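You operate a simulated robot arm through the tools that you are given. There is no shell and no other tool.

You run a simulated robot arm. Do the job below in one go: nothing can be reset, and whatever is moved stays where it is left.

## Task
Lock the lift at the white mark, switch off, pin the lever, then set the cable tension to green.
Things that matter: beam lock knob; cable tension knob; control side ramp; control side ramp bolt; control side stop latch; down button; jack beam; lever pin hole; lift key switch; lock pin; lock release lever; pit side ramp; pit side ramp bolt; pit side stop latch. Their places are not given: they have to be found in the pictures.

It is judged by the outcome, as a careful person would: the job done as asked, and still so three seconds after it is handed in. It fails if anything else is knocked over, pushed out of place, dropped, spilled or broken.

## Robot
A 7-joint arm with a two-finger parallel gripper, fixed in place. Base frame: the origin is at the foot of the arm, x ahead of it, y to its left, z up. Units: mm, rad, N and s.
Its first joint turns from -2.601 to 2.601 rad. Payload 3.43 kg.
The tool frame sits at the grasp point between the pads (the TCP): z along the fingers, y along the line on which they close. The tips reach 30 mm beyond it. Largest opening 94 mm; finger width 28, thickness 10; the body of the gripper, 50 by 96 mm, starts 55 mm behind the TCP.
Orientation is told as [roll, pitch, yaw] about the base's x, y, z axes, in that order, counted from this pose: with the fingers straight down and closing along the base's y, the tool's x points along the base's -x, its y along +y and its z along -z.

## Interface
- The arm moves only by the tool nudge_tool. Its argument "rows" is a list of rows, each a list of 3 entries, a list of its own where there are three numbers: the finger opening in m, from 0 to 0.094, then the shift along the base's x, y, z in m, then the turn, a rotation vector about the base's x, y, z in rad. In form: [[gripper, [x, y, z], [ax, ay, az]], ...]. A call has 1 to 20 rows; each row is the pose to reach, as a shift and turn from the pose commanded when the call began. Each row takes 0.2 s and may step no farther than 50 mm and 0.15 rad from the row before; otherwise, or with a gripper value out of range, the whole call is refused. A pose out of reach is approached as far as the arm can. The call stops where the force on the tool passes 60 N (or 10 N more than at its start, if that is more) or the arm is blocked; 0.2 s more then pass. Each finger travels about 45 mm/s and halts on what it meets, pressing with about 33 N; the grip force reading is that of the motor and also rises with nothing between the fingers. The clock runs only during rows and for 0.2 s after the last one: add rows that repeat a pose to give the fingers time. It gives the time, the measured TCP pose, the force on the tool (base axes), the opening and the grip force at its end, in the units of the frame above (readings bear some noise), with the torque about the TCP (base axes, N m) and any sound that the robot's microphone picked up.
- Cameras (640 x 400 px; columns grow to the right, rows downward): "scene" is fixed at [50, -499.9, 1575.6]; the picture's right is [-0.05, -1.00, 0.00], its down [-0.58, 0.03, -0.81] and it looks along [0.81, -0.04, -0.58] (base axes); focal length 328 px, centre (320, 200). "wrist" rides on the gripper at [76, 14, -102] in the tool frame; the picture's right is [-0.18, 0.98, 0.00], its down [-0.75, -0.14, -0.64] and it looks along [-0.63, -0.12, 0.77] (tool axes); focal length 243 px, centre (320, 200).
- camera(camera): a new picture of that camera. The clock stands still meanwhile.
- point_at(camera, pixels): for up to 12 pixels [column, row] of the newest picture of that camera ("zoom" is the newest enlarged one), the place [x, y, z] in the base frame of the surface seen there, good to about 3 mm. The clock stands still meanwhile.
- inspect(camera, box): a new picture of the part [left, top, right, bottom] of that camera's present view, enlarged. The clock stands still meanwhile.
- hand_in(): hands the job in; it is judged then, once.

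Unless the task says otherwise, let go and move clear before handing in.

The tools are called as a command line: name --argument value ..., lists and objects as JSON in quotes. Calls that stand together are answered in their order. nudge_tool: Moves the arm, as the interface text tells. Its arguments: {"type":"object","properties":{"rows":{"type":"array","items":{"type":"array"}}},"required":["rows"]} The other tools are called the same way: camera (camera) takes a picture; point_at (camera, pixels) gives the place of the surface under pixels of a picture; inspect (camera, box) takes an enlarged picture of a part of a camera's view; hand_in () hands the job in.

At the start:

```text
t: 0.0
tool_pos: [699.1, -697.7, 1245.1]
ee_rot: [0.001, -0.001, -0.001]
ft_force: [-0.5, 0.0, -0.8]
ft_torque: [-0.02, 0.03, 0.01]
opening: 94.0
gripper_force: 0.0
```

scene: 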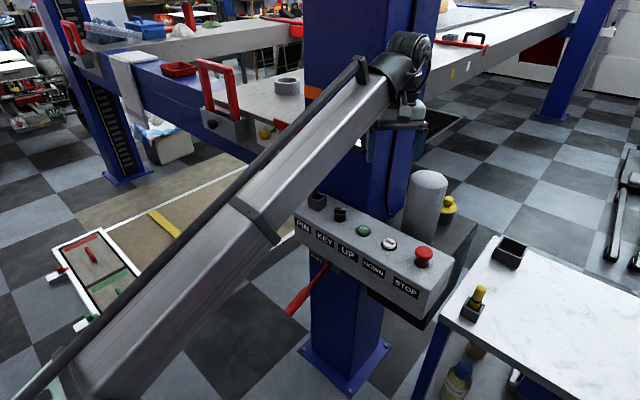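
wrist: 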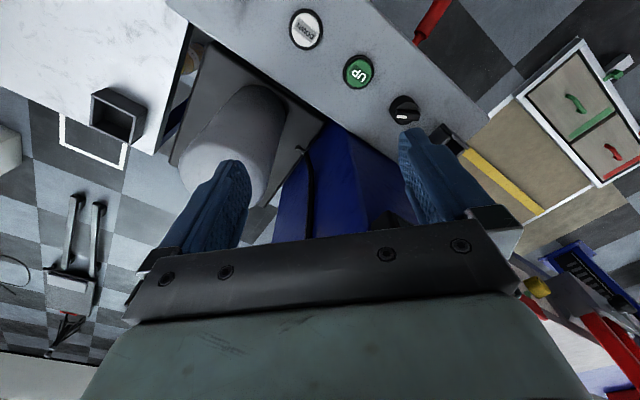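

The scene shows a lift post with a control box (PIN, KEY, UP, DOWN, STOP) around (370,250), a red lever at (305,290), and a side table with a yellow pin at (478,300). I'll look closer at several areas.

inspect --camera "scene" --box '[270, 170, 530, 332]'

inspect --camera "scene" --box '[100, 40, 340, 190]'

inspect --camera "scene" --box '[380, 0, 640, 162]'

inspect --camera "scene" --box '[0, 180, 240, 330]'

inspect --camera "scene" --box '[30, 0, 330, 187]'

```text
2.46 times, centred on (400, 251) of scene
```

zoom: 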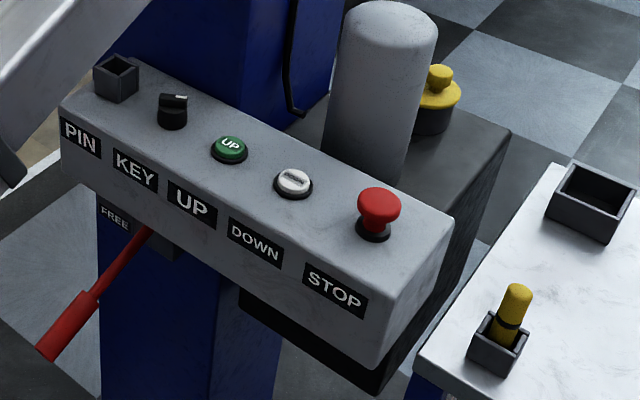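

```text
2.67 times, centred on (220, 115) of scene
```

zoom: 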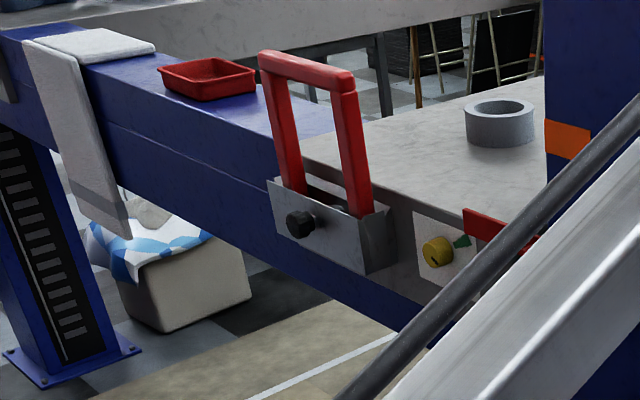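

```text
2.46 times, centred on (510, 81) of scene
```

zoom: 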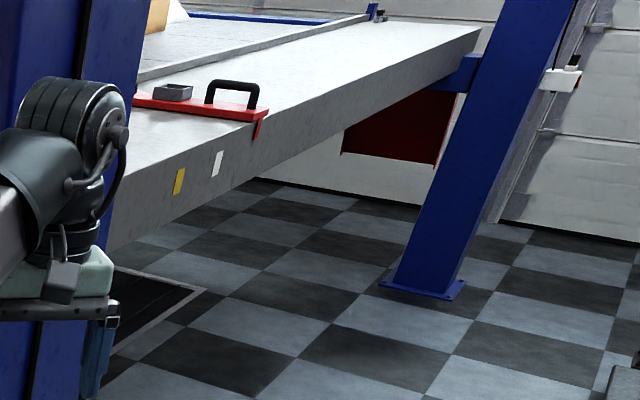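

```text
2.67 times, centred on (120, 255) of scene
```

zoom: 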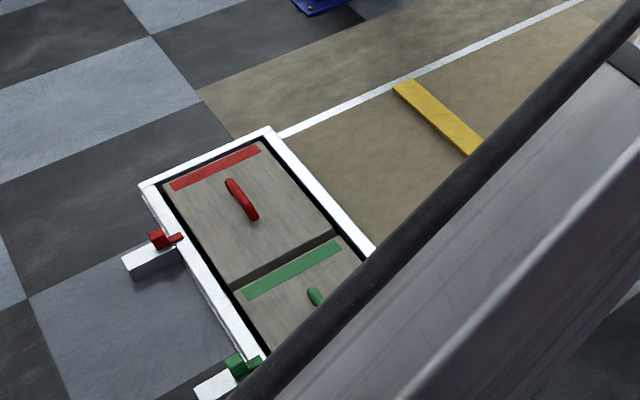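

```text
2.13 times, centred on (180, 94) of scene
```

zoom: 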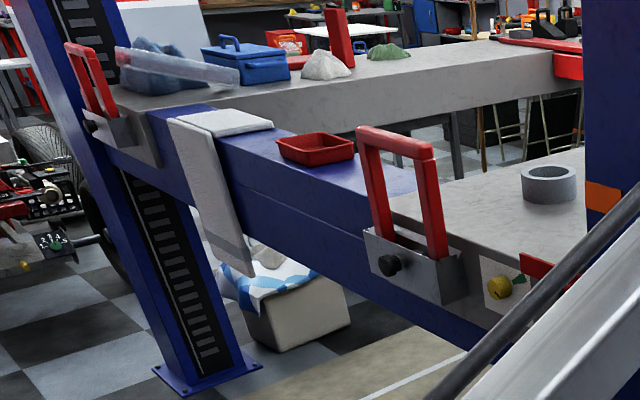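

The yellow cable knob with a green sector appears at (265,133), the control box at (370,250), and the pin at (478,300). I'll get coordinates of these in the scene view.

camera --camera "scene"

point_at --camera "scene" --pixels '[[316, 202], [340, 212], [363, 230], [389, 243], [423, 255], [479, 292], [508, 250], [290, 310], [327, 265], [265, 132], [275, 129], [446, 203]]'

point_at --camera "scene" --pixels '[[212, 123], [205, 65], [233, 72], [290, 128], [452, 74], [468, 67], [458, 42], [476, 35], [90, 255], [122, 280], [56, 275], [165, 225]]'

point_at --camera "scene" --pixels '[[312, 92], [288, 86], [340, 330], [310, 330], [350, 150], [375, 60], [130, 80], [130, 60], [105, 140], [400, 285], [318, 258], [467, 315]]'

```text
taken
```

scene: 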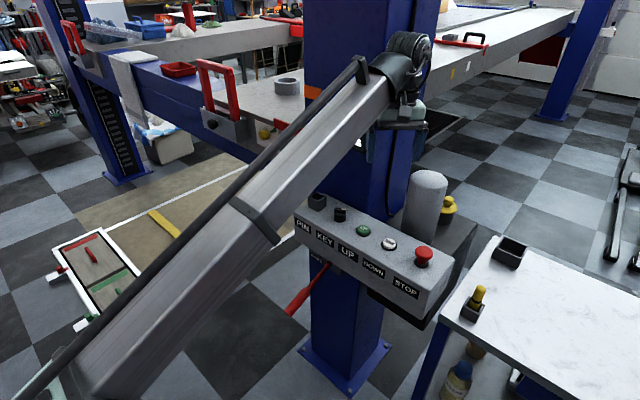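

```text
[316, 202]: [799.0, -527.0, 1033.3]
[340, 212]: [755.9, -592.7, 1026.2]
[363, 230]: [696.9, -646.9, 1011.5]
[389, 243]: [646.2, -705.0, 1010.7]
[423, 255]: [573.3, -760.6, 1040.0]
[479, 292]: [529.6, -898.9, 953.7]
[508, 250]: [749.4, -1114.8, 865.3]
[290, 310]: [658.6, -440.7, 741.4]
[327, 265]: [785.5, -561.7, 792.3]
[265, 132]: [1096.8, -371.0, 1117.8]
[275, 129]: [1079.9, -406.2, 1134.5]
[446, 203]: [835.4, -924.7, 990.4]
```

```text
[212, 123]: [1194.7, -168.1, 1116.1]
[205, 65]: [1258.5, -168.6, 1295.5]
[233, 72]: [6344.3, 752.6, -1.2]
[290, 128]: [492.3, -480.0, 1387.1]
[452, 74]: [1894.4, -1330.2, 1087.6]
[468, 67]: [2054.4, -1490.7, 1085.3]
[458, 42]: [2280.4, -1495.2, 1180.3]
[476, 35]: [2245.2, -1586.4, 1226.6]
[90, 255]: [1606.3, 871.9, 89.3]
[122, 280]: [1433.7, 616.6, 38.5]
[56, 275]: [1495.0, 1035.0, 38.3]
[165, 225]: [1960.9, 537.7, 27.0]
```

```text
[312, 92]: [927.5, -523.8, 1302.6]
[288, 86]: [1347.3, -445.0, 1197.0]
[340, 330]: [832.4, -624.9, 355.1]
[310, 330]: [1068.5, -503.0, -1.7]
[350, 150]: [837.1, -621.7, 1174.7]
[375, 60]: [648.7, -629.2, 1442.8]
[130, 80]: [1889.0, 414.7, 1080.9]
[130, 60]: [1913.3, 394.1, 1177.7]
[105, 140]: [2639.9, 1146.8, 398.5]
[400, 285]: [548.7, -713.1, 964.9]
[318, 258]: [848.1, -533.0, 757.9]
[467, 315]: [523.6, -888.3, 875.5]
```

The arm hides much of the post, so I'll swing it left in open air (z≈1300, x≈690) to free the scene view. The post is at x≥830, so the path is clear.

nudge_tool --rows '[[0.094, [0, 0, 0.045], [0, 0, 0]], [0.094, [-0.01, 0.045, 0.06], [0, 0, 0]], [0.094, [-0.02, 0.09, 0.06], [0, 0, 0]], [0.094, [-0.03, 0.135, 0.06], [0, 0, 0]], [0.094, [-0.04, 0.18, 0.06], [0, 0, 0]], [0.094, [-0.04, 0.225, 0.06], [0, 0, 0]], [0.094, [-0.04, 0.27, 0.06], [0, 0, 0]], [0.094, [-0.04, 0.315, 0.06], [0, 0, 0]], [0.094, [-0.04, 0.36, 0.06], [0, 0, 0]], [0.094, [-0.04, 0.405, 0.06], [0, 0, 0]], [0.094, [-0.04, 0.45, 0.06], [0, 0, 0]], [0.094, [-0.04, 0.495, 0.06], [0, 0, 0]], [0.094, [-0.04, 0.54, 0.06], [0, 0, 0]], [0.094, [-0.04, 0.585, 0.06], [0, 0, 0]]]'

camera --camera "scene"

camera --camera "wrist"

```text
t: 1.8
tool_pos: [692.6, -426.4, 1244.9]
ee_rot: [-0.061, -0.09, 0.009]
ft_force: [6.7, 1.3, -7.9]
ft_torque: [-0.49, 0.13, -0.39]
opening: 93.9
gripper_force: 0.2
out of reach, approached as far as the arm can: row 1, 2, 3, 4, 5, 6, 7, 8
stopped in row 8: the force on the tool passed its limit at 68 N (the readings are from after the stop); the commanded pose is now the measured one
```

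```text
taken
```

scene: 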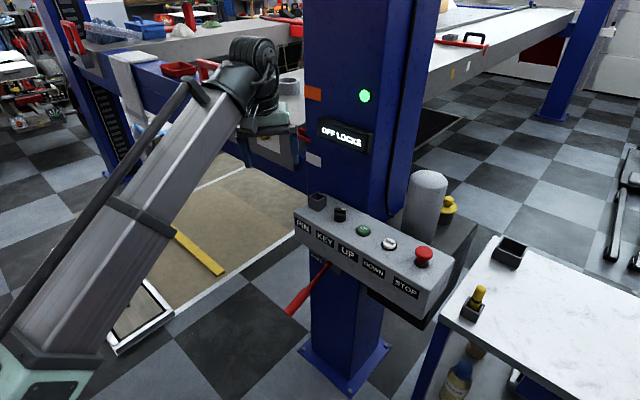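

```text
taken
```

wrist: 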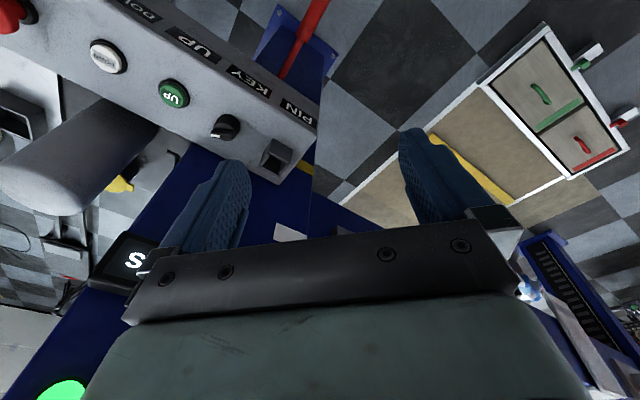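

The post now shows a display reading "OFF LOCKS", a green lamp at (365,96), an orange mark at (313,92) and a white mark at (313,158). I'll zoom in there.

inspect --camera "scene" --box '[240, 70, 400, 170]'

point_at --camera "scene" --pixels '[[313, 93], [313, 158], [303, 132], [345, 138], [365, 96], [290, 153], [278, 120], [286, 140]]'

inspect --camera "scene" --box '[270, 200, 370, 320]'

inspect --camera "wrist" --box '[180, 0, 360, 250]'

```text
4.00 times, centred on (320, 120) of scene
```

zoom: 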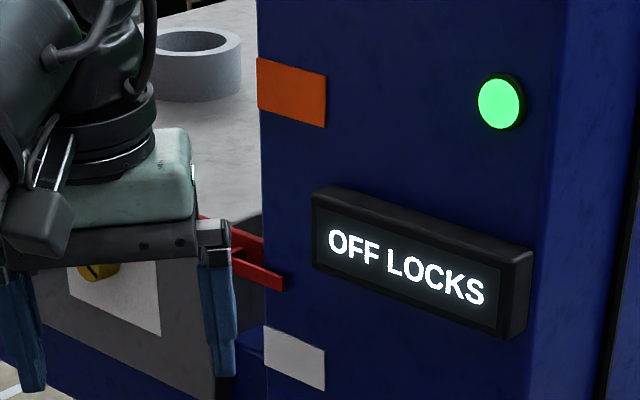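

```text
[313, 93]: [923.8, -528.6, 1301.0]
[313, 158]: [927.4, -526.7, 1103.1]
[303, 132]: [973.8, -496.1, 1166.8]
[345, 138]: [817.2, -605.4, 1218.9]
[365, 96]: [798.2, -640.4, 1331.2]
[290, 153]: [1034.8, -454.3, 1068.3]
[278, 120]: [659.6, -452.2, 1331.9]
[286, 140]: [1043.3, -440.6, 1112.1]
```

```text
3.33 times, centred on (320, 260) of scene
```

zoom: 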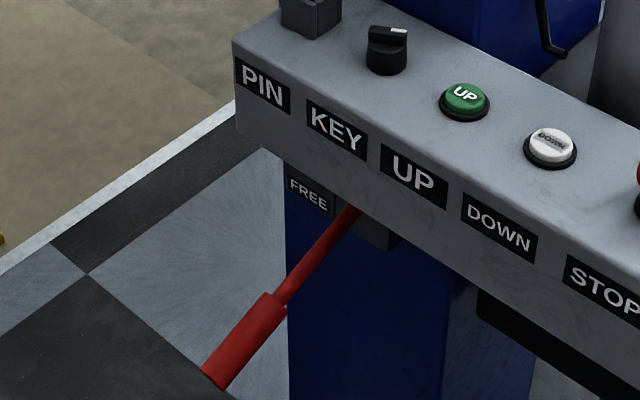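

```text
1.60 times, centred on (270, 125) of wrist
```

zoom: 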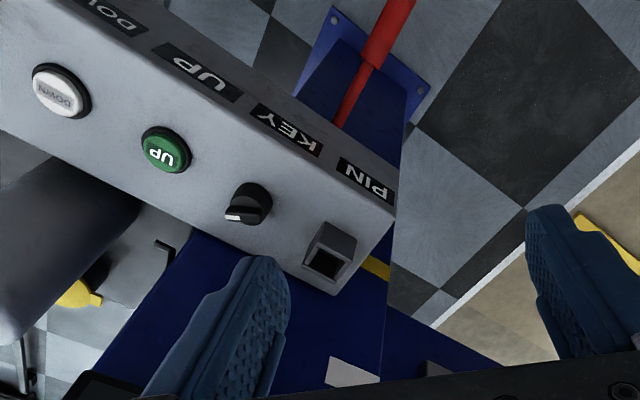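

The red pointer on the lift (z≈1167) stands between an orange mark (z≈1301) and the white mark (z≈1103), with a yellow mark lower; so the lift must go down to white. I'll move down-left and tilt to look at the lever and labels below the panel.

nudge_tool --rows '[[0.094, [-0.025, 0.0125, -0.035], [0.03, -0.08, 0]], [0.094, [-0.05, 0.025, -0.07], [0.06, -0.16, 0]], [0.094, [-0.075, 0.0375, -0.105], [0.06, -0.24, 0]], [0.094, [-0.1, 0.05, -0.14], [0.06, -0.32, 0]], [0.094, [-0.125, 0.0625, -0.175], [0.06, -0.4, 0]], [0.094, [-0.15, 0.075, -0.21], [0.06, -0.48, 0]], [0.094, [-0.175, 0.0875, -0.245], [0.06, -0.51, 0]], [0.094, [-0.2, 0.1, -0.28], [0.06, -0.51, 0]], [0.094, [-0.2, 0.1, -0.32], [0.06, -0.51, 0]], [0.094, [-0.2, 0.1, -0.36], [0.06, -0.51, 0]]]'

camera --camera "wrist"

```text
t: 4.0
tool_pos: [520.1, -356.1, 893.0]
ee_rot: [0.005, -0.597, -0.012]
ft_force: [0.1, 0.5, -0.1]
ft_torque: [0.02, 0.0, -0.03]
opening: 94.1
gripper_force: 0.0
out of reach, approached as far as the arm can: row 8, 9, 10
```

```text
taken
```

wrist: 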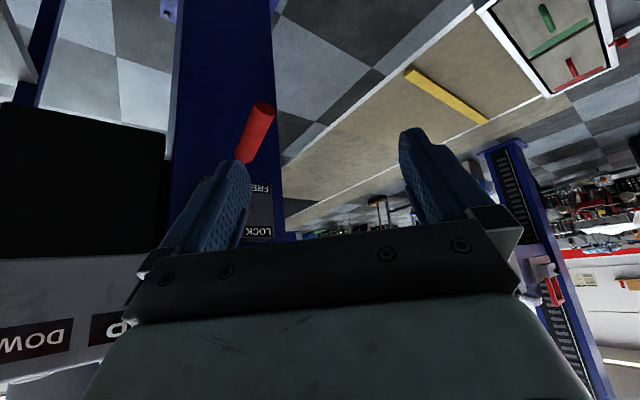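

The upside-down wrist view shows labels LOCK (258,232) above FREE (258,188), with the lever down toward FREE. I'll zoom and locate them.

inspect --camera "wrist" --box '[160, 80, 320, 260]'

point_at --camera "wrist" --pixels '[[258, 232], [258, 188], [264, 108], [250, 140], [262, 210], [245, 160], [140, 270], [40, 340], [460, 90]]'

```text
2.22 times, centred on (240, 170) of wrist
```

zoom: 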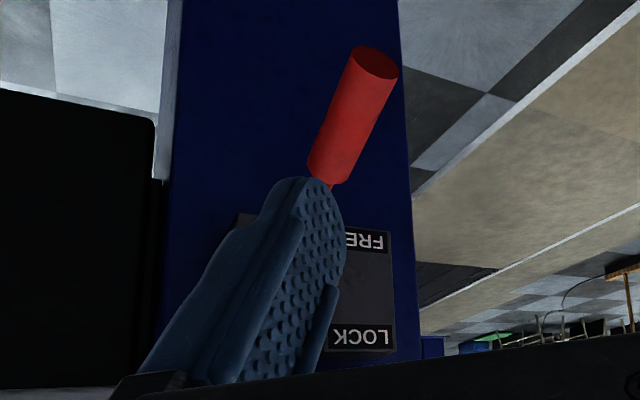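

```text
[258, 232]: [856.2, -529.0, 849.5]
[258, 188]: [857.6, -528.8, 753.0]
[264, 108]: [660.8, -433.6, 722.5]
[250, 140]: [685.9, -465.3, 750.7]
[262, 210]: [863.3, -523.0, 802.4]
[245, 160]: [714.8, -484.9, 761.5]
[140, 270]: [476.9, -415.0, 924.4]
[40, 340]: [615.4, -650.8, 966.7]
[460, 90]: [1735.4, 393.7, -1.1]
```

LOCK (z≈850) is up and FREE (z≈753) is down; the lever tip is at about (660,-434,722), so it's in FREE now. Next I'll restore the tool-down orientation and move above the panel to view the key and the pin socket.

nudge_tool --rows '[[0.094, [0, 0, 0.045], [0, 0.1, 0]], [0.094, [0, 0, 0.09], [0, 0.2, 0]], [0.094, [0, 0, 0.135], [0, 0.3, 0]], [0.094, [0, 0, 0.18], [0, 0.4, 0]], [0.094, [0.01, -0.02, 0.22], [0, 0.5, 0]], [0.094, [0.03, -0.05, 0.25], [0, 0.6, 0]], [0.094, [0.05, -0.08, 0.28], [0, 0.6, 0]], [0.094, [0.07, -0.11, 0.31], [0, 0.6, 0]], [0.094, [0.09, -0.14, 0.325], [0, 0.6, 0]], [0.094, [0.11, -0.17, 0.325], [0, 0.6, 0]], [0.094, [0.13, -0.19, 0.325], [0, 0.6, 0]]]'

camera --camera "wrist"

```text
t: 6.3
tool_pos: [657.0, -550.2, 1200.2]
ee_rot: [-0.014, -0.011, -0.009]
ft_force: [0.3, 0.4, -0.1]
ft_torque: [-0.01, -0.02, -0.01]
opening: 93.8
gripper_force: 0.0
out of reach, approached as far as the arm can: row 6, 7, 8, 9, 10, 11
```

```text
taken
```

wrist: 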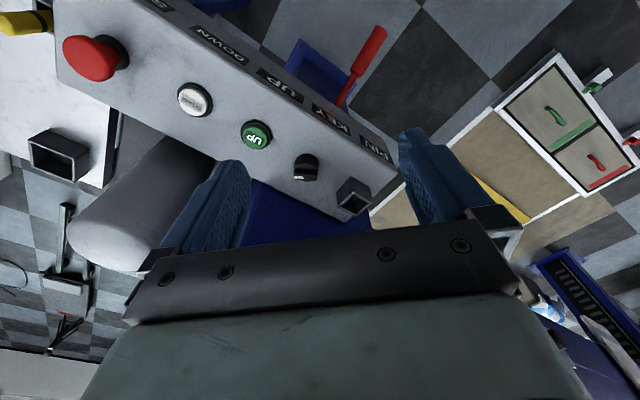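

inspect --camera "wrist" --box '[220, 90, 400, 230]'

point_at --camera "wrist" --pixels '[[194, 98], [256, 135], [306, 166], [298, 176], [306, 158], [353, 190], [356, 204], [280, 165], [228, 118], [335, 200], [90, 58]]'

inspect --camera "scene" --box '[290, 180, 370, 230]'

inspect --camera "scene" --box '[440, 220, 560, 330]'

```text
2.86 times, centred on (310, 160) of wrist
```

zoom: 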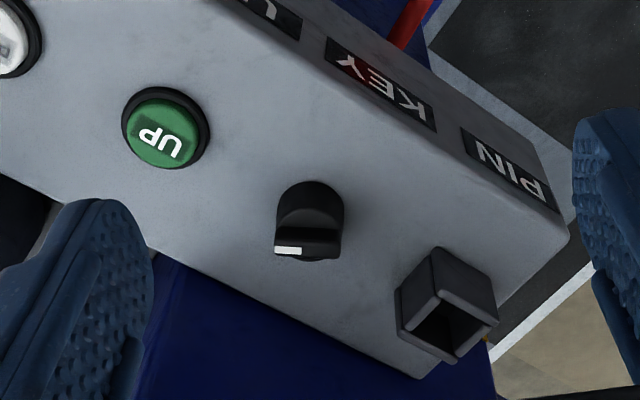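

```text
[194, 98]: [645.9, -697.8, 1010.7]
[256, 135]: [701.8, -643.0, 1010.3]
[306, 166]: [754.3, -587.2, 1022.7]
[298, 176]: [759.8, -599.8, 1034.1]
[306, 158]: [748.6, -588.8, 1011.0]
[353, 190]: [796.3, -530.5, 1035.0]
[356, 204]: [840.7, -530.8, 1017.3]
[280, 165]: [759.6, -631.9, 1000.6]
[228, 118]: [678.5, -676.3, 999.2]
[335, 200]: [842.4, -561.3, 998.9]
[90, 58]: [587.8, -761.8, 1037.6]
```

```text
8.00 times, centred on (330, 205) of scene
```

zoom: 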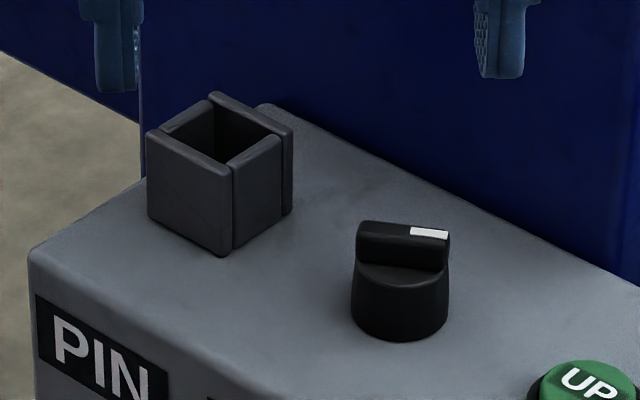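

```text
3.64 times, centred on (500, 275) of scene
```

zoom: 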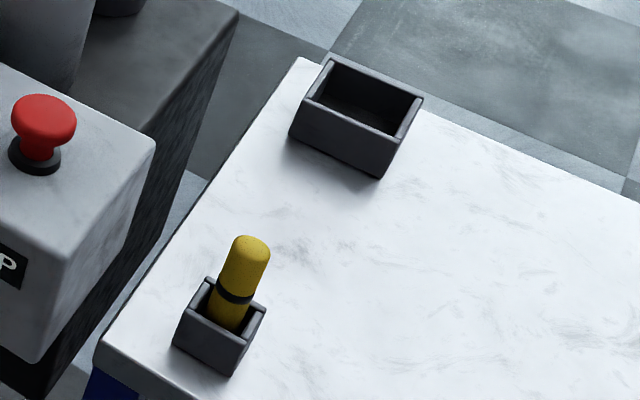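

The key's white index points roughly toward -y (zoom at (430,232)), DOWN is at (646,-700,1011) and UP at (701,-643,1010). I'll close the fingers and go above DOWN.

nudge_tool --rows '[[0.06, [0, -0.04, -0.01], [0, 0, 0]], [0.03, [0, -0.08, -0.03], [0, 0, 0]], [0.0, [-0.005, -0.12, -0.05], [0, 0, 0]], [0.0, [-0.011, -0.15, -0.08], [0, 0, 0]], [0.0, [-0.011, -0.15, -0.11], [0.014, 0.011, 0.009]], [0.0, [-0.011, -0.15, -0.14], [0.014, 0.011, 0.009]], [0.0, [-0.011, -0.15, -0.14], [0.014, 0.011, 0.009]]]'

camera --camera "wrist"

camera --camera "scene"

```text
t: 8.0
tool_pos: [645.0, -701.3, 1061.8]
ee_rot: [0.013, 0.013, 0.0]
ft_force: [-0.1, 0.4, 0.8]
ft_torque: [-0.01, -0.01, 0.02]
opening: 0.0
gripper_force: 32.3
```

```text
taken
```

wrist: 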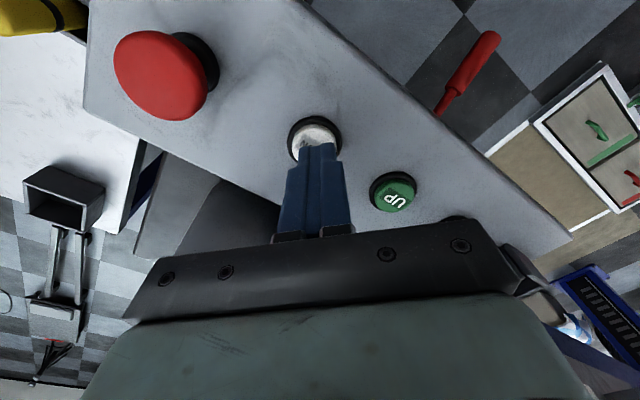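

```text
taken
```

scene: 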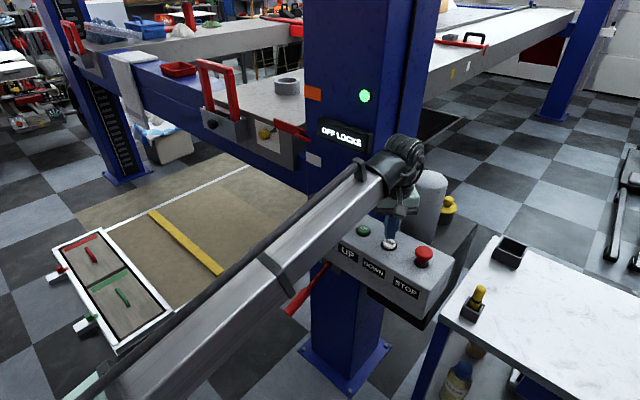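

The closed fingers are right above DOWN (wrist (313,140)) and the pointer/marks are visible in the scene. I'll zoom on the pointer for a baseline, then press gently.

inspect --camera "scene" --box '[240, 70, 400, 170]'

point_at --camera "zoom" --pixels '[[270, 278], [230, 220], [294, 348], [292, 365], [105, 265], [80, 262], [55, 235], [120, 220]]'

nudge_tool --rows '[[0.0, [0, 0, -0.016], [0, 0, 0]], [0.0, [0, 0, -0.02], [0, 0, 0]]]'

inspect --camera "scene" --box '[240, 70, 400, 170]'

```text
4.00 times, centred on (320, 120) of scene
```

zoom: 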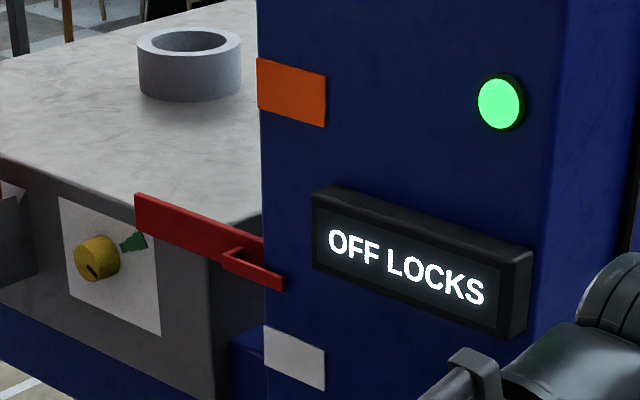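

```text
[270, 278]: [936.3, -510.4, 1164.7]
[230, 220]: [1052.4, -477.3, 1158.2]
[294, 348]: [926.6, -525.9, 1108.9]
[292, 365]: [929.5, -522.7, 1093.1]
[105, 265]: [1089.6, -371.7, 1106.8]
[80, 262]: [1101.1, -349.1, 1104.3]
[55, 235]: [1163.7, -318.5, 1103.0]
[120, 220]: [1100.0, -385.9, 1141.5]
```

```text
t: 8.6
tool_pos: [644.9, -699.6, 1043.9]
ee_rot: [0.01, 0.014, 0.001]
ft_force: [-0.3, -0.5, 0.0]
ft_torque: [0.01, 0.0, 0.05]
opening: 0.2
gripper_force: 32.9
```

```text
4.00 times, centred on (320, 120) of scene
```

zoom: 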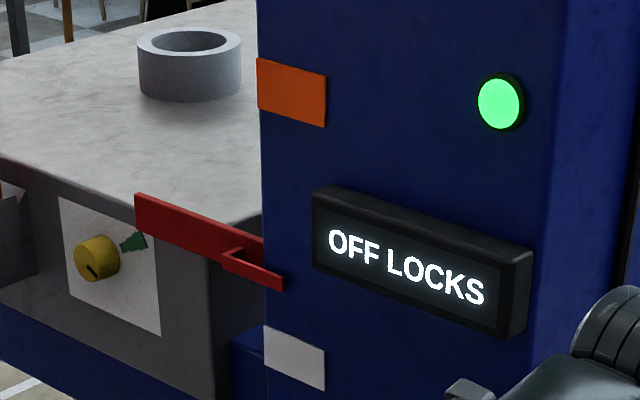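

No contact yet at TCP z=1044; the pointer is unchanged. I'll press in small increments.

nudge_tool --rows '[[0.0, [0, 0, -0.004], [0, 0, 0]], [0.0, [0, 0, -0.006], [0, 0, 0]]]'

inspect --camera "scene" --box '[240, 70, 400, 170]'

```text
t: 9.2
tool_pos: [643.7, -700.6, 1036.9]
ee_rot: [0.012, 0.014, 0.0]
ft_force: [0.1, 1.5, 1.7]
ft_torque: [0.03, -0.05, 0.04]
opening: 0.1
gripper_force: 33.4
heard: click
```

```text
4.00 times, centred on (320, 120) of scene
```

zoom: 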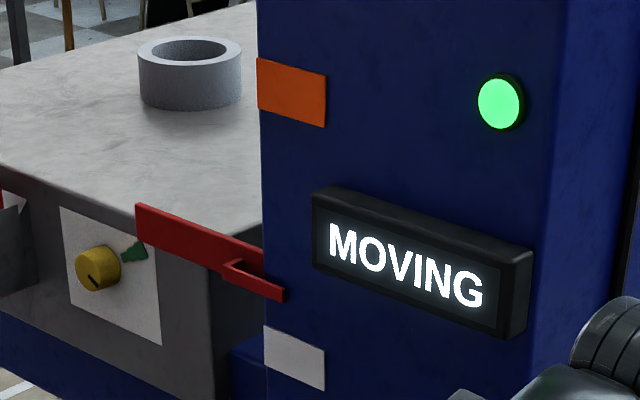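

A click was heard and the display shows MOVING; the pointer dropped about 10 mm. I'll hold for one more short row to measure the speed.

nudge_tool --rows '[[0.0, [0, 0, 0], [0, 0, 0]]]'

inspect --camera "scene" --box '[240, 70, 400, 170]'

```text
t: 9.6
tool_pos: [645.0, -700.3, 1038.7]
ee_rot: [0.012, 0.015, 0.0]
ft_force: [-0.6, 0.4, 3.6]
ft_torque: [0.04, -0.08, 0.0]
opening: 0.0
gripper_force: 33.5
```

```text
4.00 times, centred on (320, 120) of scene
```

zoom: 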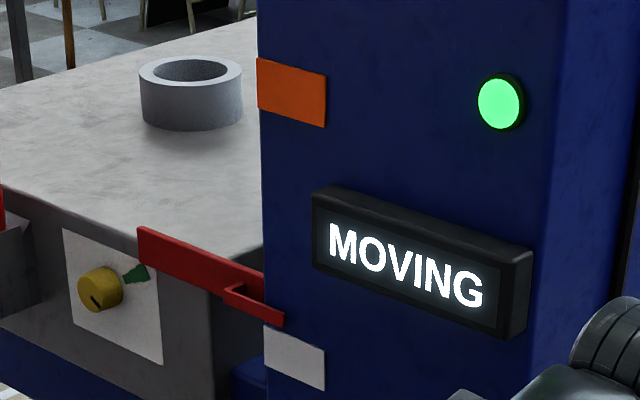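

Speed is about 50 mm/s with roughly 30 mm remaining to the white mark. I'll hold 0.2 s more and then release, to end slightly above the mark.

nudge_tool --rows '[[0.0, [0, 0, 0], [0, 0, 0]], [0.0, [0, 0, 0.03], [0, 0, 0]]]'

inspect --camera "scene" --box '[240, 70, 400, 170]'

```text
t: 10.2
tool_pos: [645.0, -700.5, 1068.3]
ee_rot: [0.01, 0.016, 0.0]
ft_force: [-0.1, 0.2, -0.2]
ft_torque: [0.01, 0.04, 0.0]
opening: 0.1
gripper_force: 32.6
```

```text
4.00 times, centred on (320, 120) of scene
```

zoom: 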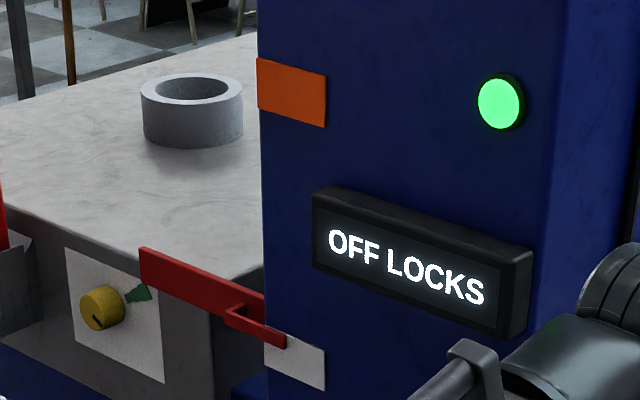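

The pointer now sits about 10 mm above the white mark's centre, lift stopped ("OFF LOCKS"). Next I'll lift away and reorient to push the lever up from beneath; first retreating and pitching the fingers forward.

nudge_tool --rows '[[0.0, [0, 0, 0.03], [0, 0, 0]], [0.0, [-0.01, 0.04, 0.035], [0, 0, 0]], [0.0, [-0.02, 0.085, 0.035], [0, 0, 0]], [0.0, [-0.03, 0.13, 0.035], [0, -0.1, 0]], [0.0, [-0.035, 0.175, 0.03], [0, -0.24, 0]], [0.0, [-0.035, 0.215, 0.02], [0, -0.38, 0]], [0.0, [-0.025, 0.25, 0.0], [0, -0.52, 0]], [0.0, [-0.015, 0.27, -0.03], [0, -0.66, 0]], [0.0, [-0.005, 0.28, -0.05], [0, -0.8, 0]], [0.0, [0.005, 0.285, -0.07], [0, -0.94, 0]], [0.0, [0.015, 0.29, -0.07], [0, -1.08, 0]], [0.0, [0.025, 0.295, -0.07], [0, -1.22, 0]], [0.0, [0.035, 0.3, -0.07], [0, -1.36, 0]], [0.0, [0.045, 0.3, -0.07], [0, -1.5, 0]]]'

camera --camera "scene"

camera --camera "wrist"

```text
t: 13.2
tool_pos: [690.2, -399.2, 999.4]
ee_rot: [0.008, -1.486, 0.005]
ft_force: [0.2, -0.2, 0.4]
ft_torque: [-0.01, 0.01, 0.0]
opening: 0.0
gripper_force: 33.0
```

```text
taken
```

scene: 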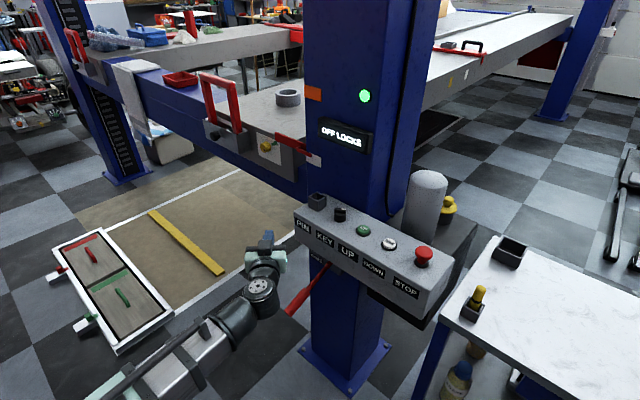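

```text
taken
```

wrist: 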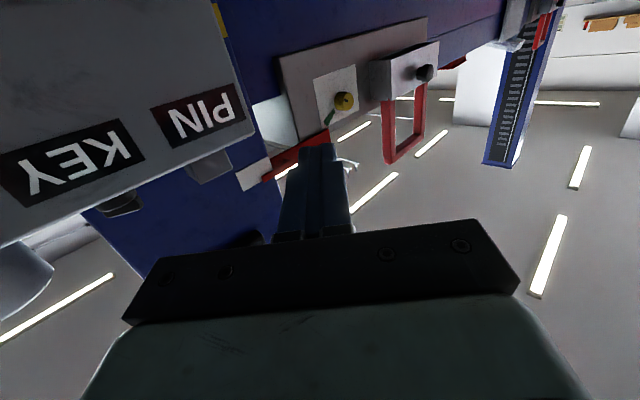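

The horizontal pose is reached and the wrist camera sees the cable knob at (344,100). I'll zoom on it for later, then yaw and descend beside the lever.

inspect --camera "wrist" --box '[220, 40, 440, 200]'

nudge_tool --rows '[[0.0, [0.01, 0.005, -0.04], [0, 0, -0.14]], [0.0, [0.02, 0.01, -0.085], [0, 0, -0.28]], [0.0, [0.03, 0.012, -0.13], [0, 0, -0.42]], [0.0, [0.04, 0.012, -0.17], [0, 0, -0.56]], [0.0, [0.05, 0.012, -0.21], [0, 0, -0.7]], [0.0, [0.056, 0.012, -0.25], [0, 0, -0.785]], [0.0, [0.056, 0.012, -0.29], [0, 0, -0.785]], [0.0, [0.056, 0.012, -0.33], [0, 0, -0.785]]]'

camera --camera "scene"

camera --camera "wrist"

```text
2.50 times, centred on (330, 120) of wrist
```

zoom: 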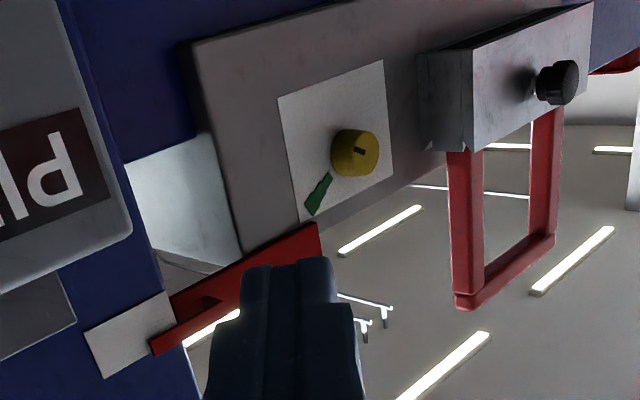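

```text
t: 14.9
tool_pos: [748.2, -388.1, 670.0]
ee_rot: [0.017, -1.487, -0.791]
ft_force: [-0.6, -0.2, 0.2]
ft_torque: [0.01, 0.01, 0.0]
opening: 0.1
gripper_force: 32.7
out of reach, approached as far as the arm can: row 4, 5
```

```text
taken
```

scene: 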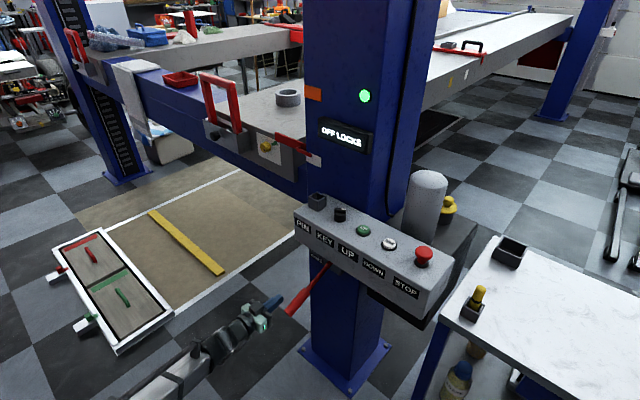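

```text
taken
```

wrist: 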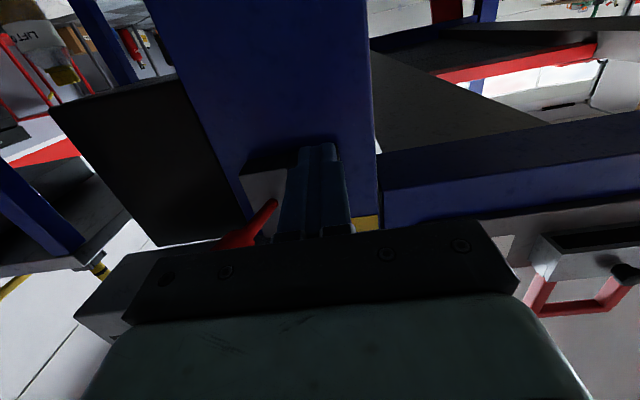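

The tool is at z=670 beside the lever, whose red handle shows to the left at wrist (245,230). I'll slide sideways to below the handle.

nudge_tool --rows '[[0.0, [-0.034, -0.034, 0], [0, 0, 0]], [0.0, [-0.068, -0.068, 0], [0, 0, 0]]]'

camera --camera "wrist"

inspect --camera "scene" --box '[240, 240, 360, 340]'

```text
t: 15.6
tool_pos: [678.2, -457.0, 670.5]
ee_rot: [0.019, -1.486, -0.792]
ft_force: [-0.2, -0.4, 0.5]
ft_torque: [0.0, 0.0, 0.01]
opening: 0.1
gripper_force: 33.0
```

```text
taken
```

wrist: 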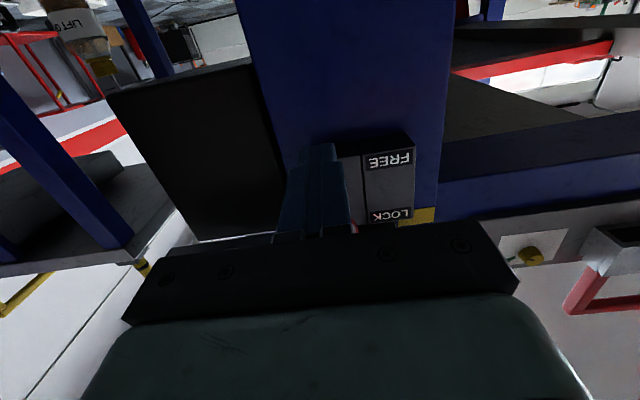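

```text
4.00 times, centred on (300, 290) of scene
```

zoom: 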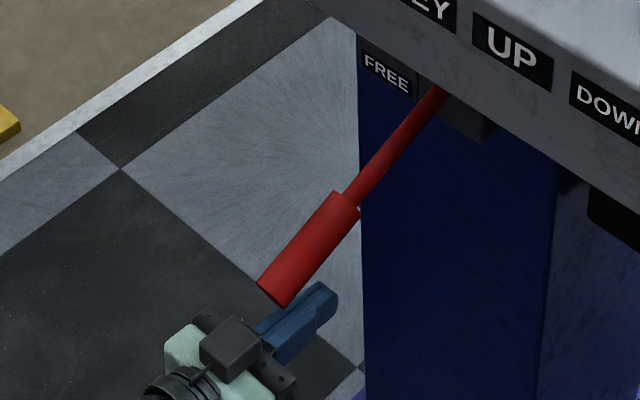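

The fingers are now beneath the handle. I'll raise in small steps to push the lever up toward LOCK.

nudge_tool --rows '[[0.0, [0, 0, 0.015], [0, 0, 0]], [0.0, [0, 0, 0.03], [0, 0, 0]], [0.0, [0, 0, 0.045], [0, 0, 0]], [0.0, [0, 0, 0.06], [0, 0, 0]], [0.0, [0, 0, 0.075], [0, 0, 0]], [0.0, [0, 0, 0.09], [0, 0, 0]]]'

inspect --camera "scene" --box '[240, 220, 360, 320]'

camera --camera "wrist"

```text
t: 16.9
tool_pos: [675.2, -455.0, 759.1]
ee_rot: [0.019, -1.488, -0.793]
ft_force: [-39.1, 29.9, -5.3]
ft_torque: [-0.94, -1.13, 0.52]
opening: 0.0
gripper_force: 32.6
```

```text
4.00 times, centred on (300, 270) of scene
```

zoom: 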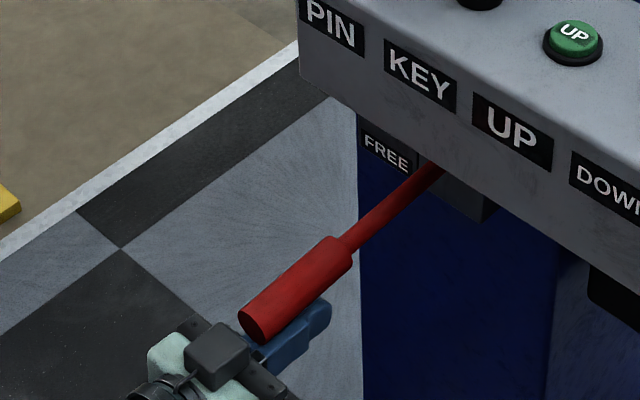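

```text
taken
```

wrist: 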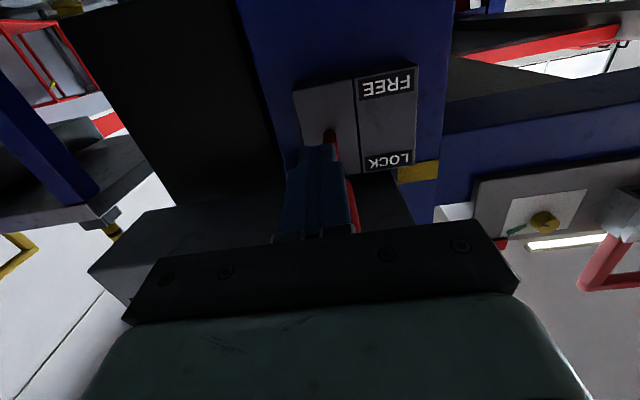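

The lever has risen, but the handle end is pressing on the palm (49 N away from the post). I'll back off about 25 mm from the post and continue up.

nudge_tool --rows '[[0.0, [-0.012, 0.012, 0.0], [0, 0, 0]], [0.0, [-0.018, 0.018, 0.01], [0, 0, 0]], [0.0, [-0.02, 0.02, 0.025], [0, 0, 0]], [0.0, [-0.02, 0.02, 0.04], [0, 0, 0]], [0.0, [-0.02, 0.02, 0.055], [0, 0, 0]]]'

inspect --camera "scene" --box '[240, 220, 360, 320]'

camera --camera "wrist"

```text
t: 18.1
tool_pos: [657.7, -434.7, 811.4]
ee_rot: [0.008, -1.486, -0.779]
ft_force: [-0.6, -0.2, -0.8]
ft_torque: [0.08, 0.05, -0.02]
opening: 0.1
gripper_force: 33.5
```

```text
4.00 times, centred on (300, 270) of scene
```

zoom: 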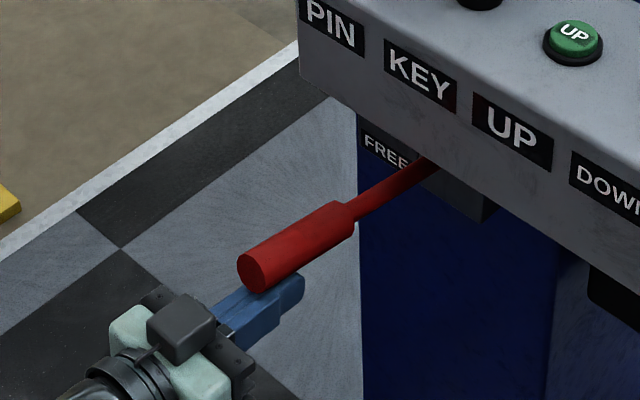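

```text
taken
```

wrist: 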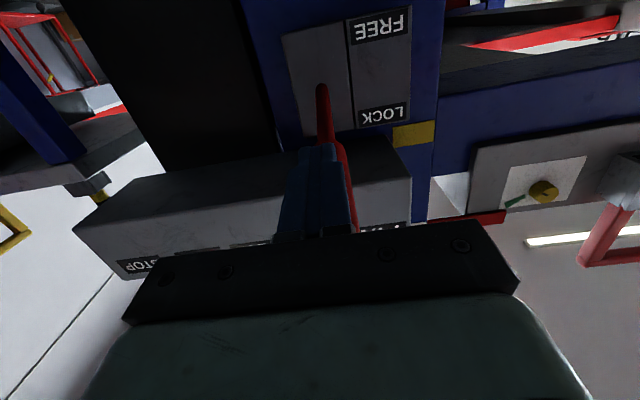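

The lever is now about level and moves freely. Continuing up.

nudge_tool --rows '[[0.0, [0, 0, 0.012], [0, 0, 0]], [0.0, [0, 0, 0.024], [0, 0, 0]], [0.0, [0, 0, 0.036], [0, 0, 0]], [0.0, [0, 0, 0.048], [0, 0, 0]]]'

inspect --camera "scene" --box '[240, 200, 360, 300]'

camera --camera "wrist"

```text
t: 18.9
tool_pos: [658.3, -436.1, 833.3]
ee_rot: [0.075, -1.466, -0.842]
ft_force: [-4.7, -0.9, -21.0]
ft_torque: [0.48, 0.4, 0.11]
opening: 0.1
gripper_force: 33.4
stopped in row 3: the force on the tool passed its limit at 78 N (the readings are from after the stop); the commanded pose is now the measured one
```

```text
4.00 times, centred on (300, 250) of scene
```

zoom: 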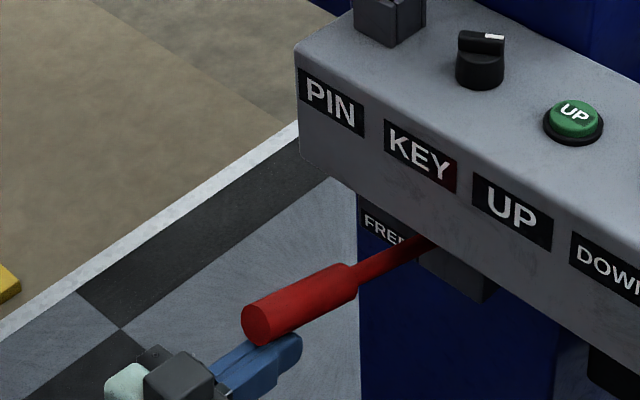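

```text
taken
```

wrist: 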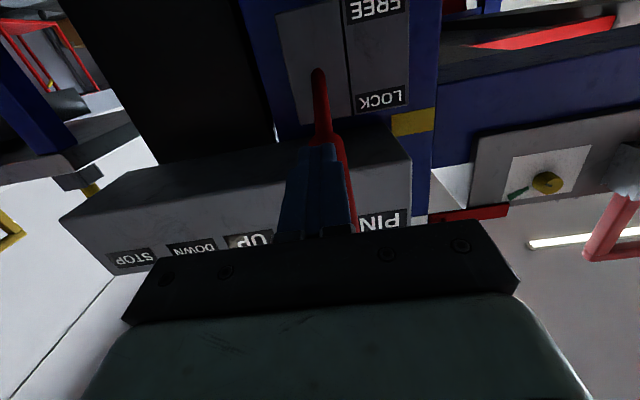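

The push stopped at 78 N with the lever raised—likely its upper stop. I'll check the display and measure the lever's position.

camera --camera "scene"

point_at --camera "scene" --pixels '[[304, 281], [313, 275], [325, 269], [336, 264], [342, 262]]'

inspect --camera "scene" --box '[240, 70, 400, 170]'

inspect --camera "wrist" --box '[240, 0, 440, 240]'

```text
taken
```

scene: 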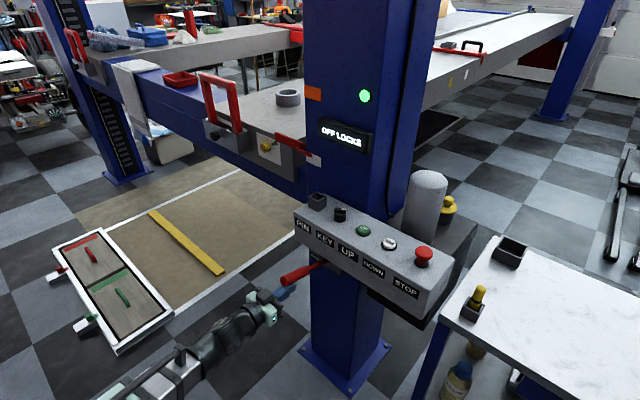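

```text
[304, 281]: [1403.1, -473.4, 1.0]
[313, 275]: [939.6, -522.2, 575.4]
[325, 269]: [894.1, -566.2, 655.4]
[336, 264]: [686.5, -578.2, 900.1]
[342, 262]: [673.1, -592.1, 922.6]
```

```text
4.00 times, centred on (320, 120) of scene
```

zoom: 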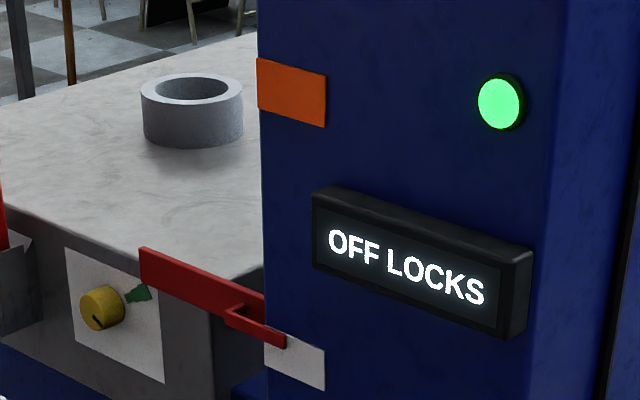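

```text
1.67 times, centred on (340, 120) of wrist
```

zoom: 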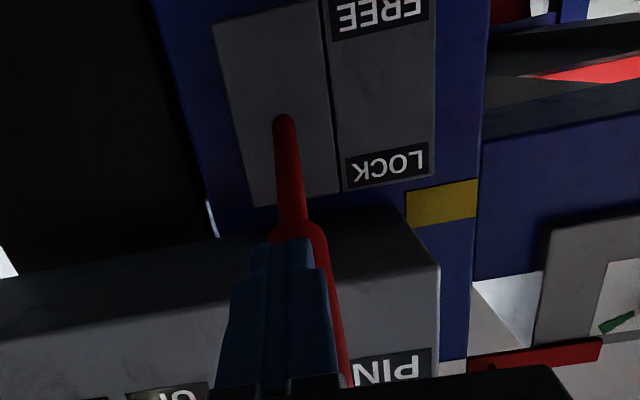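

I'll measure the handle with correct pixels (tip near (284,281)).

point_at --camera "scene" --pixels '[[284, 281], [290, 276], [300, 272], [307, 269], [315, 265], [321, 262]]'

```text
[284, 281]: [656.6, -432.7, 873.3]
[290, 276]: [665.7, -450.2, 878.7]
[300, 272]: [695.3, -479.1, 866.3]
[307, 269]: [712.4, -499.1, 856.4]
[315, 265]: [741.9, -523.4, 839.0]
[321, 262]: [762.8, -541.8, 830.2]
```

The handle tip is at z≈873, mirrored from 722 about the pivot, so the lever is at LOCK. I'll lower the fingers a little to see if it stays.

nudge_tool --rows '[[0.0, [0, 0, -0.02], [0, 0, 0]], [0.0, [0, 0, -0.05], [0, 0, 0]]]'

camera --camera "scene"

point_at --camera "scene" --pixels '[[284, 281], [300, 272], [321, 262]]'

```text
t: 19.5
tool_pos: [657.2, -437.6, 785.1]
ee_rot: [0.063, -1.472, -0.831]
ft_force: [-0.8, -0.3, 0.4]
ft_torque: [0.03, 0.0, 0.0]
opening: 0.2
gripper_force: 33.3
```

```text
taken
```

scene: 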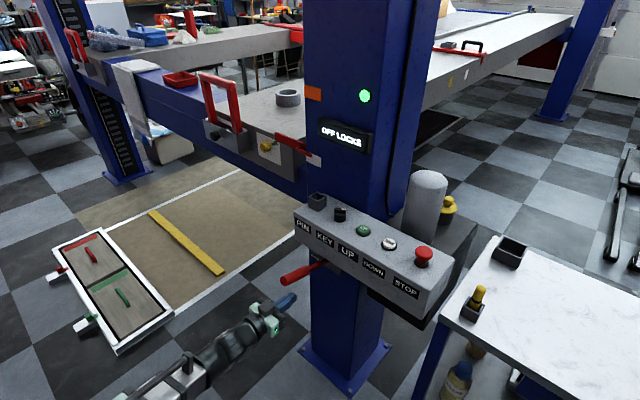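

```text
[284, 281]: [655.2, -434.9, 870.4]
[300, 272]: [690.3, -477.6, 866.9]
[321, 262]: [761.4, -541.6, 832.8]
```

The lever stays at LOCK. Now I'll back the hand out sideways, rise, and undo the yaw and pitch.

nudge_tool --rows '[[0.0, [0.03, 0.03, 0], [0, 0, 0]], [0.0, [0.06, 0.06, 0], [0, 0, 0]], [0.0, [0.085, 0.055, 0.03], [0, 0, 0.1]], [0.0, [0.085, 0.05, 0.075], [0, 0, 0.24]], [0.0, [0.075, 0.045, 0.12], [0, 0, 0.38]], [0.0, [0.06, 0.045, 0.165], [0, 0, 0.52]], [0.0, [0.05, 0.042, 0.2], [0, 0, 0.66]], [0.0, [0.035, 0.04, 0.215], [0, 0, 0.785]], [0.0, [0.035, 0.04, 0.215], [0, 0, 0.785]]]'

inspect --camera "scene" --box '[240, 200, 400, 300]'

inspect --camera "wrist" --box '[220, 40, 440, 200]'

```text
t: 21.5
tool_pos: [692.5, -395.1, 1001.9]
ee_rot: [0.075, -1.47, -0.057]
ft_force: [-0.4, 0.5, 0.0]
ft_torque: [-0.03, 0.0, -0.03]
opening: 0.1
gripper_force: 32.8
out of reach, approached as far as the arm can: row 5
```

```text
4.00 times, centred on (320, 250) of scene
```

zoom: 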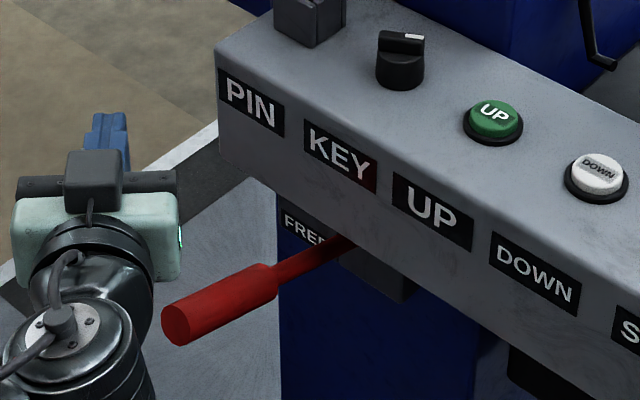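

```text
2.50 times, centred on (330, 120) of wrist
```

zoom: 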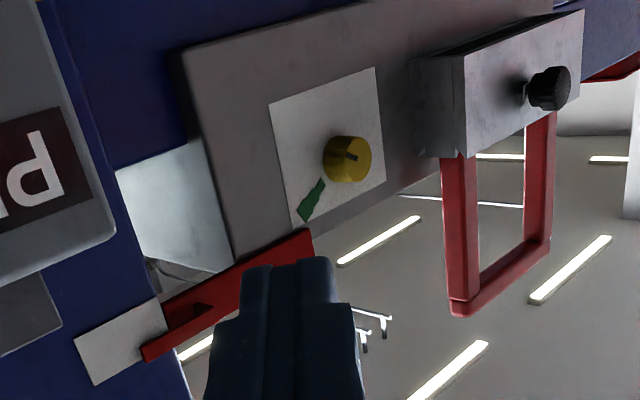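

The lever stays locked. Now returning to tool-down above the DOWN button along the earlier path.

nudge_tool --rows '[[0.0, [-0.01, 0.0, 0.0], [0, 0.14, 0]], [0.0, [-0.02, 0.0, 0.01], [0, 0.28, 0]], [0.0, [-0.03, 0.005, 0.02], [0, 0.42, 0]], [0.0, [-0.045, 0.005, 0.03], [0, 0.56, 0]], [0.0, [-0.055, 0.0, 0.04], [0, 0.7, 0]], [0.0, [-0.065, -0.02, 0.065], [0, 0.84, 0]], [0.0, [-0.075, -0.045, 0.09], [0, 0.98, 0]], [0.0, [-0.08, -0.085, 0.1], [0, 1.12, 0]], [0.0, [-0.08, -0.125, 0.105], [0, 1.26, 0]], [0.0, [-0.075, -0.17, 0.105], [0, 1.4, 0]], [0.0, [-0.065, -0.215, 0.105], [0, 1.48, 0]], [0.0, [-0.055, -0.26, 0.105], [0, 1.48, 0]], [0.0, [-0.048, -0.304, 0.1], [0, 1.48, 0]], [0.0, [-0.047, -0.304, 0.06], [0, 1.48, 0]], [0.0, [-0.047, -0.304, 0.045], [0, 1.48, 0]], [0.0, [-0.047, -0.304, 0.045], [0, 1.48, 0]]]'

camera --camera "wrist"

```text
t: 24.9
tool_pos: [644.0, -696.8, 1056.0]
ee_rot: [0.197, -0.19, -0.027]
ft_force: [-0.2, -0.7, -0.1]
ft_torque: [-0.02, 0.01, -0.01]
opening: 0.0
gripper_force: 32.8
out of reach, approached as far as the arm can: row 8, 9, 10, 11, 12, 13, 14, 15, 16
```

```text
taken
```

wrist: 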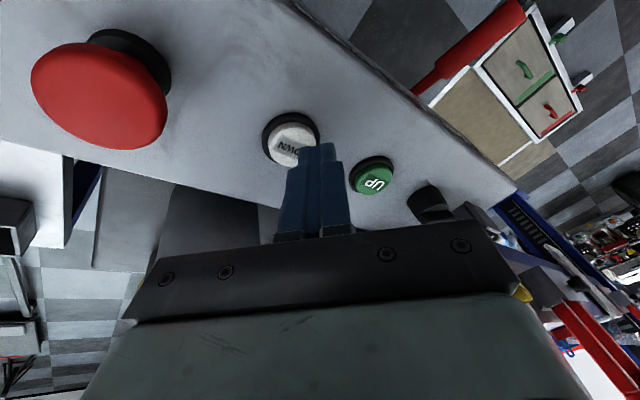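

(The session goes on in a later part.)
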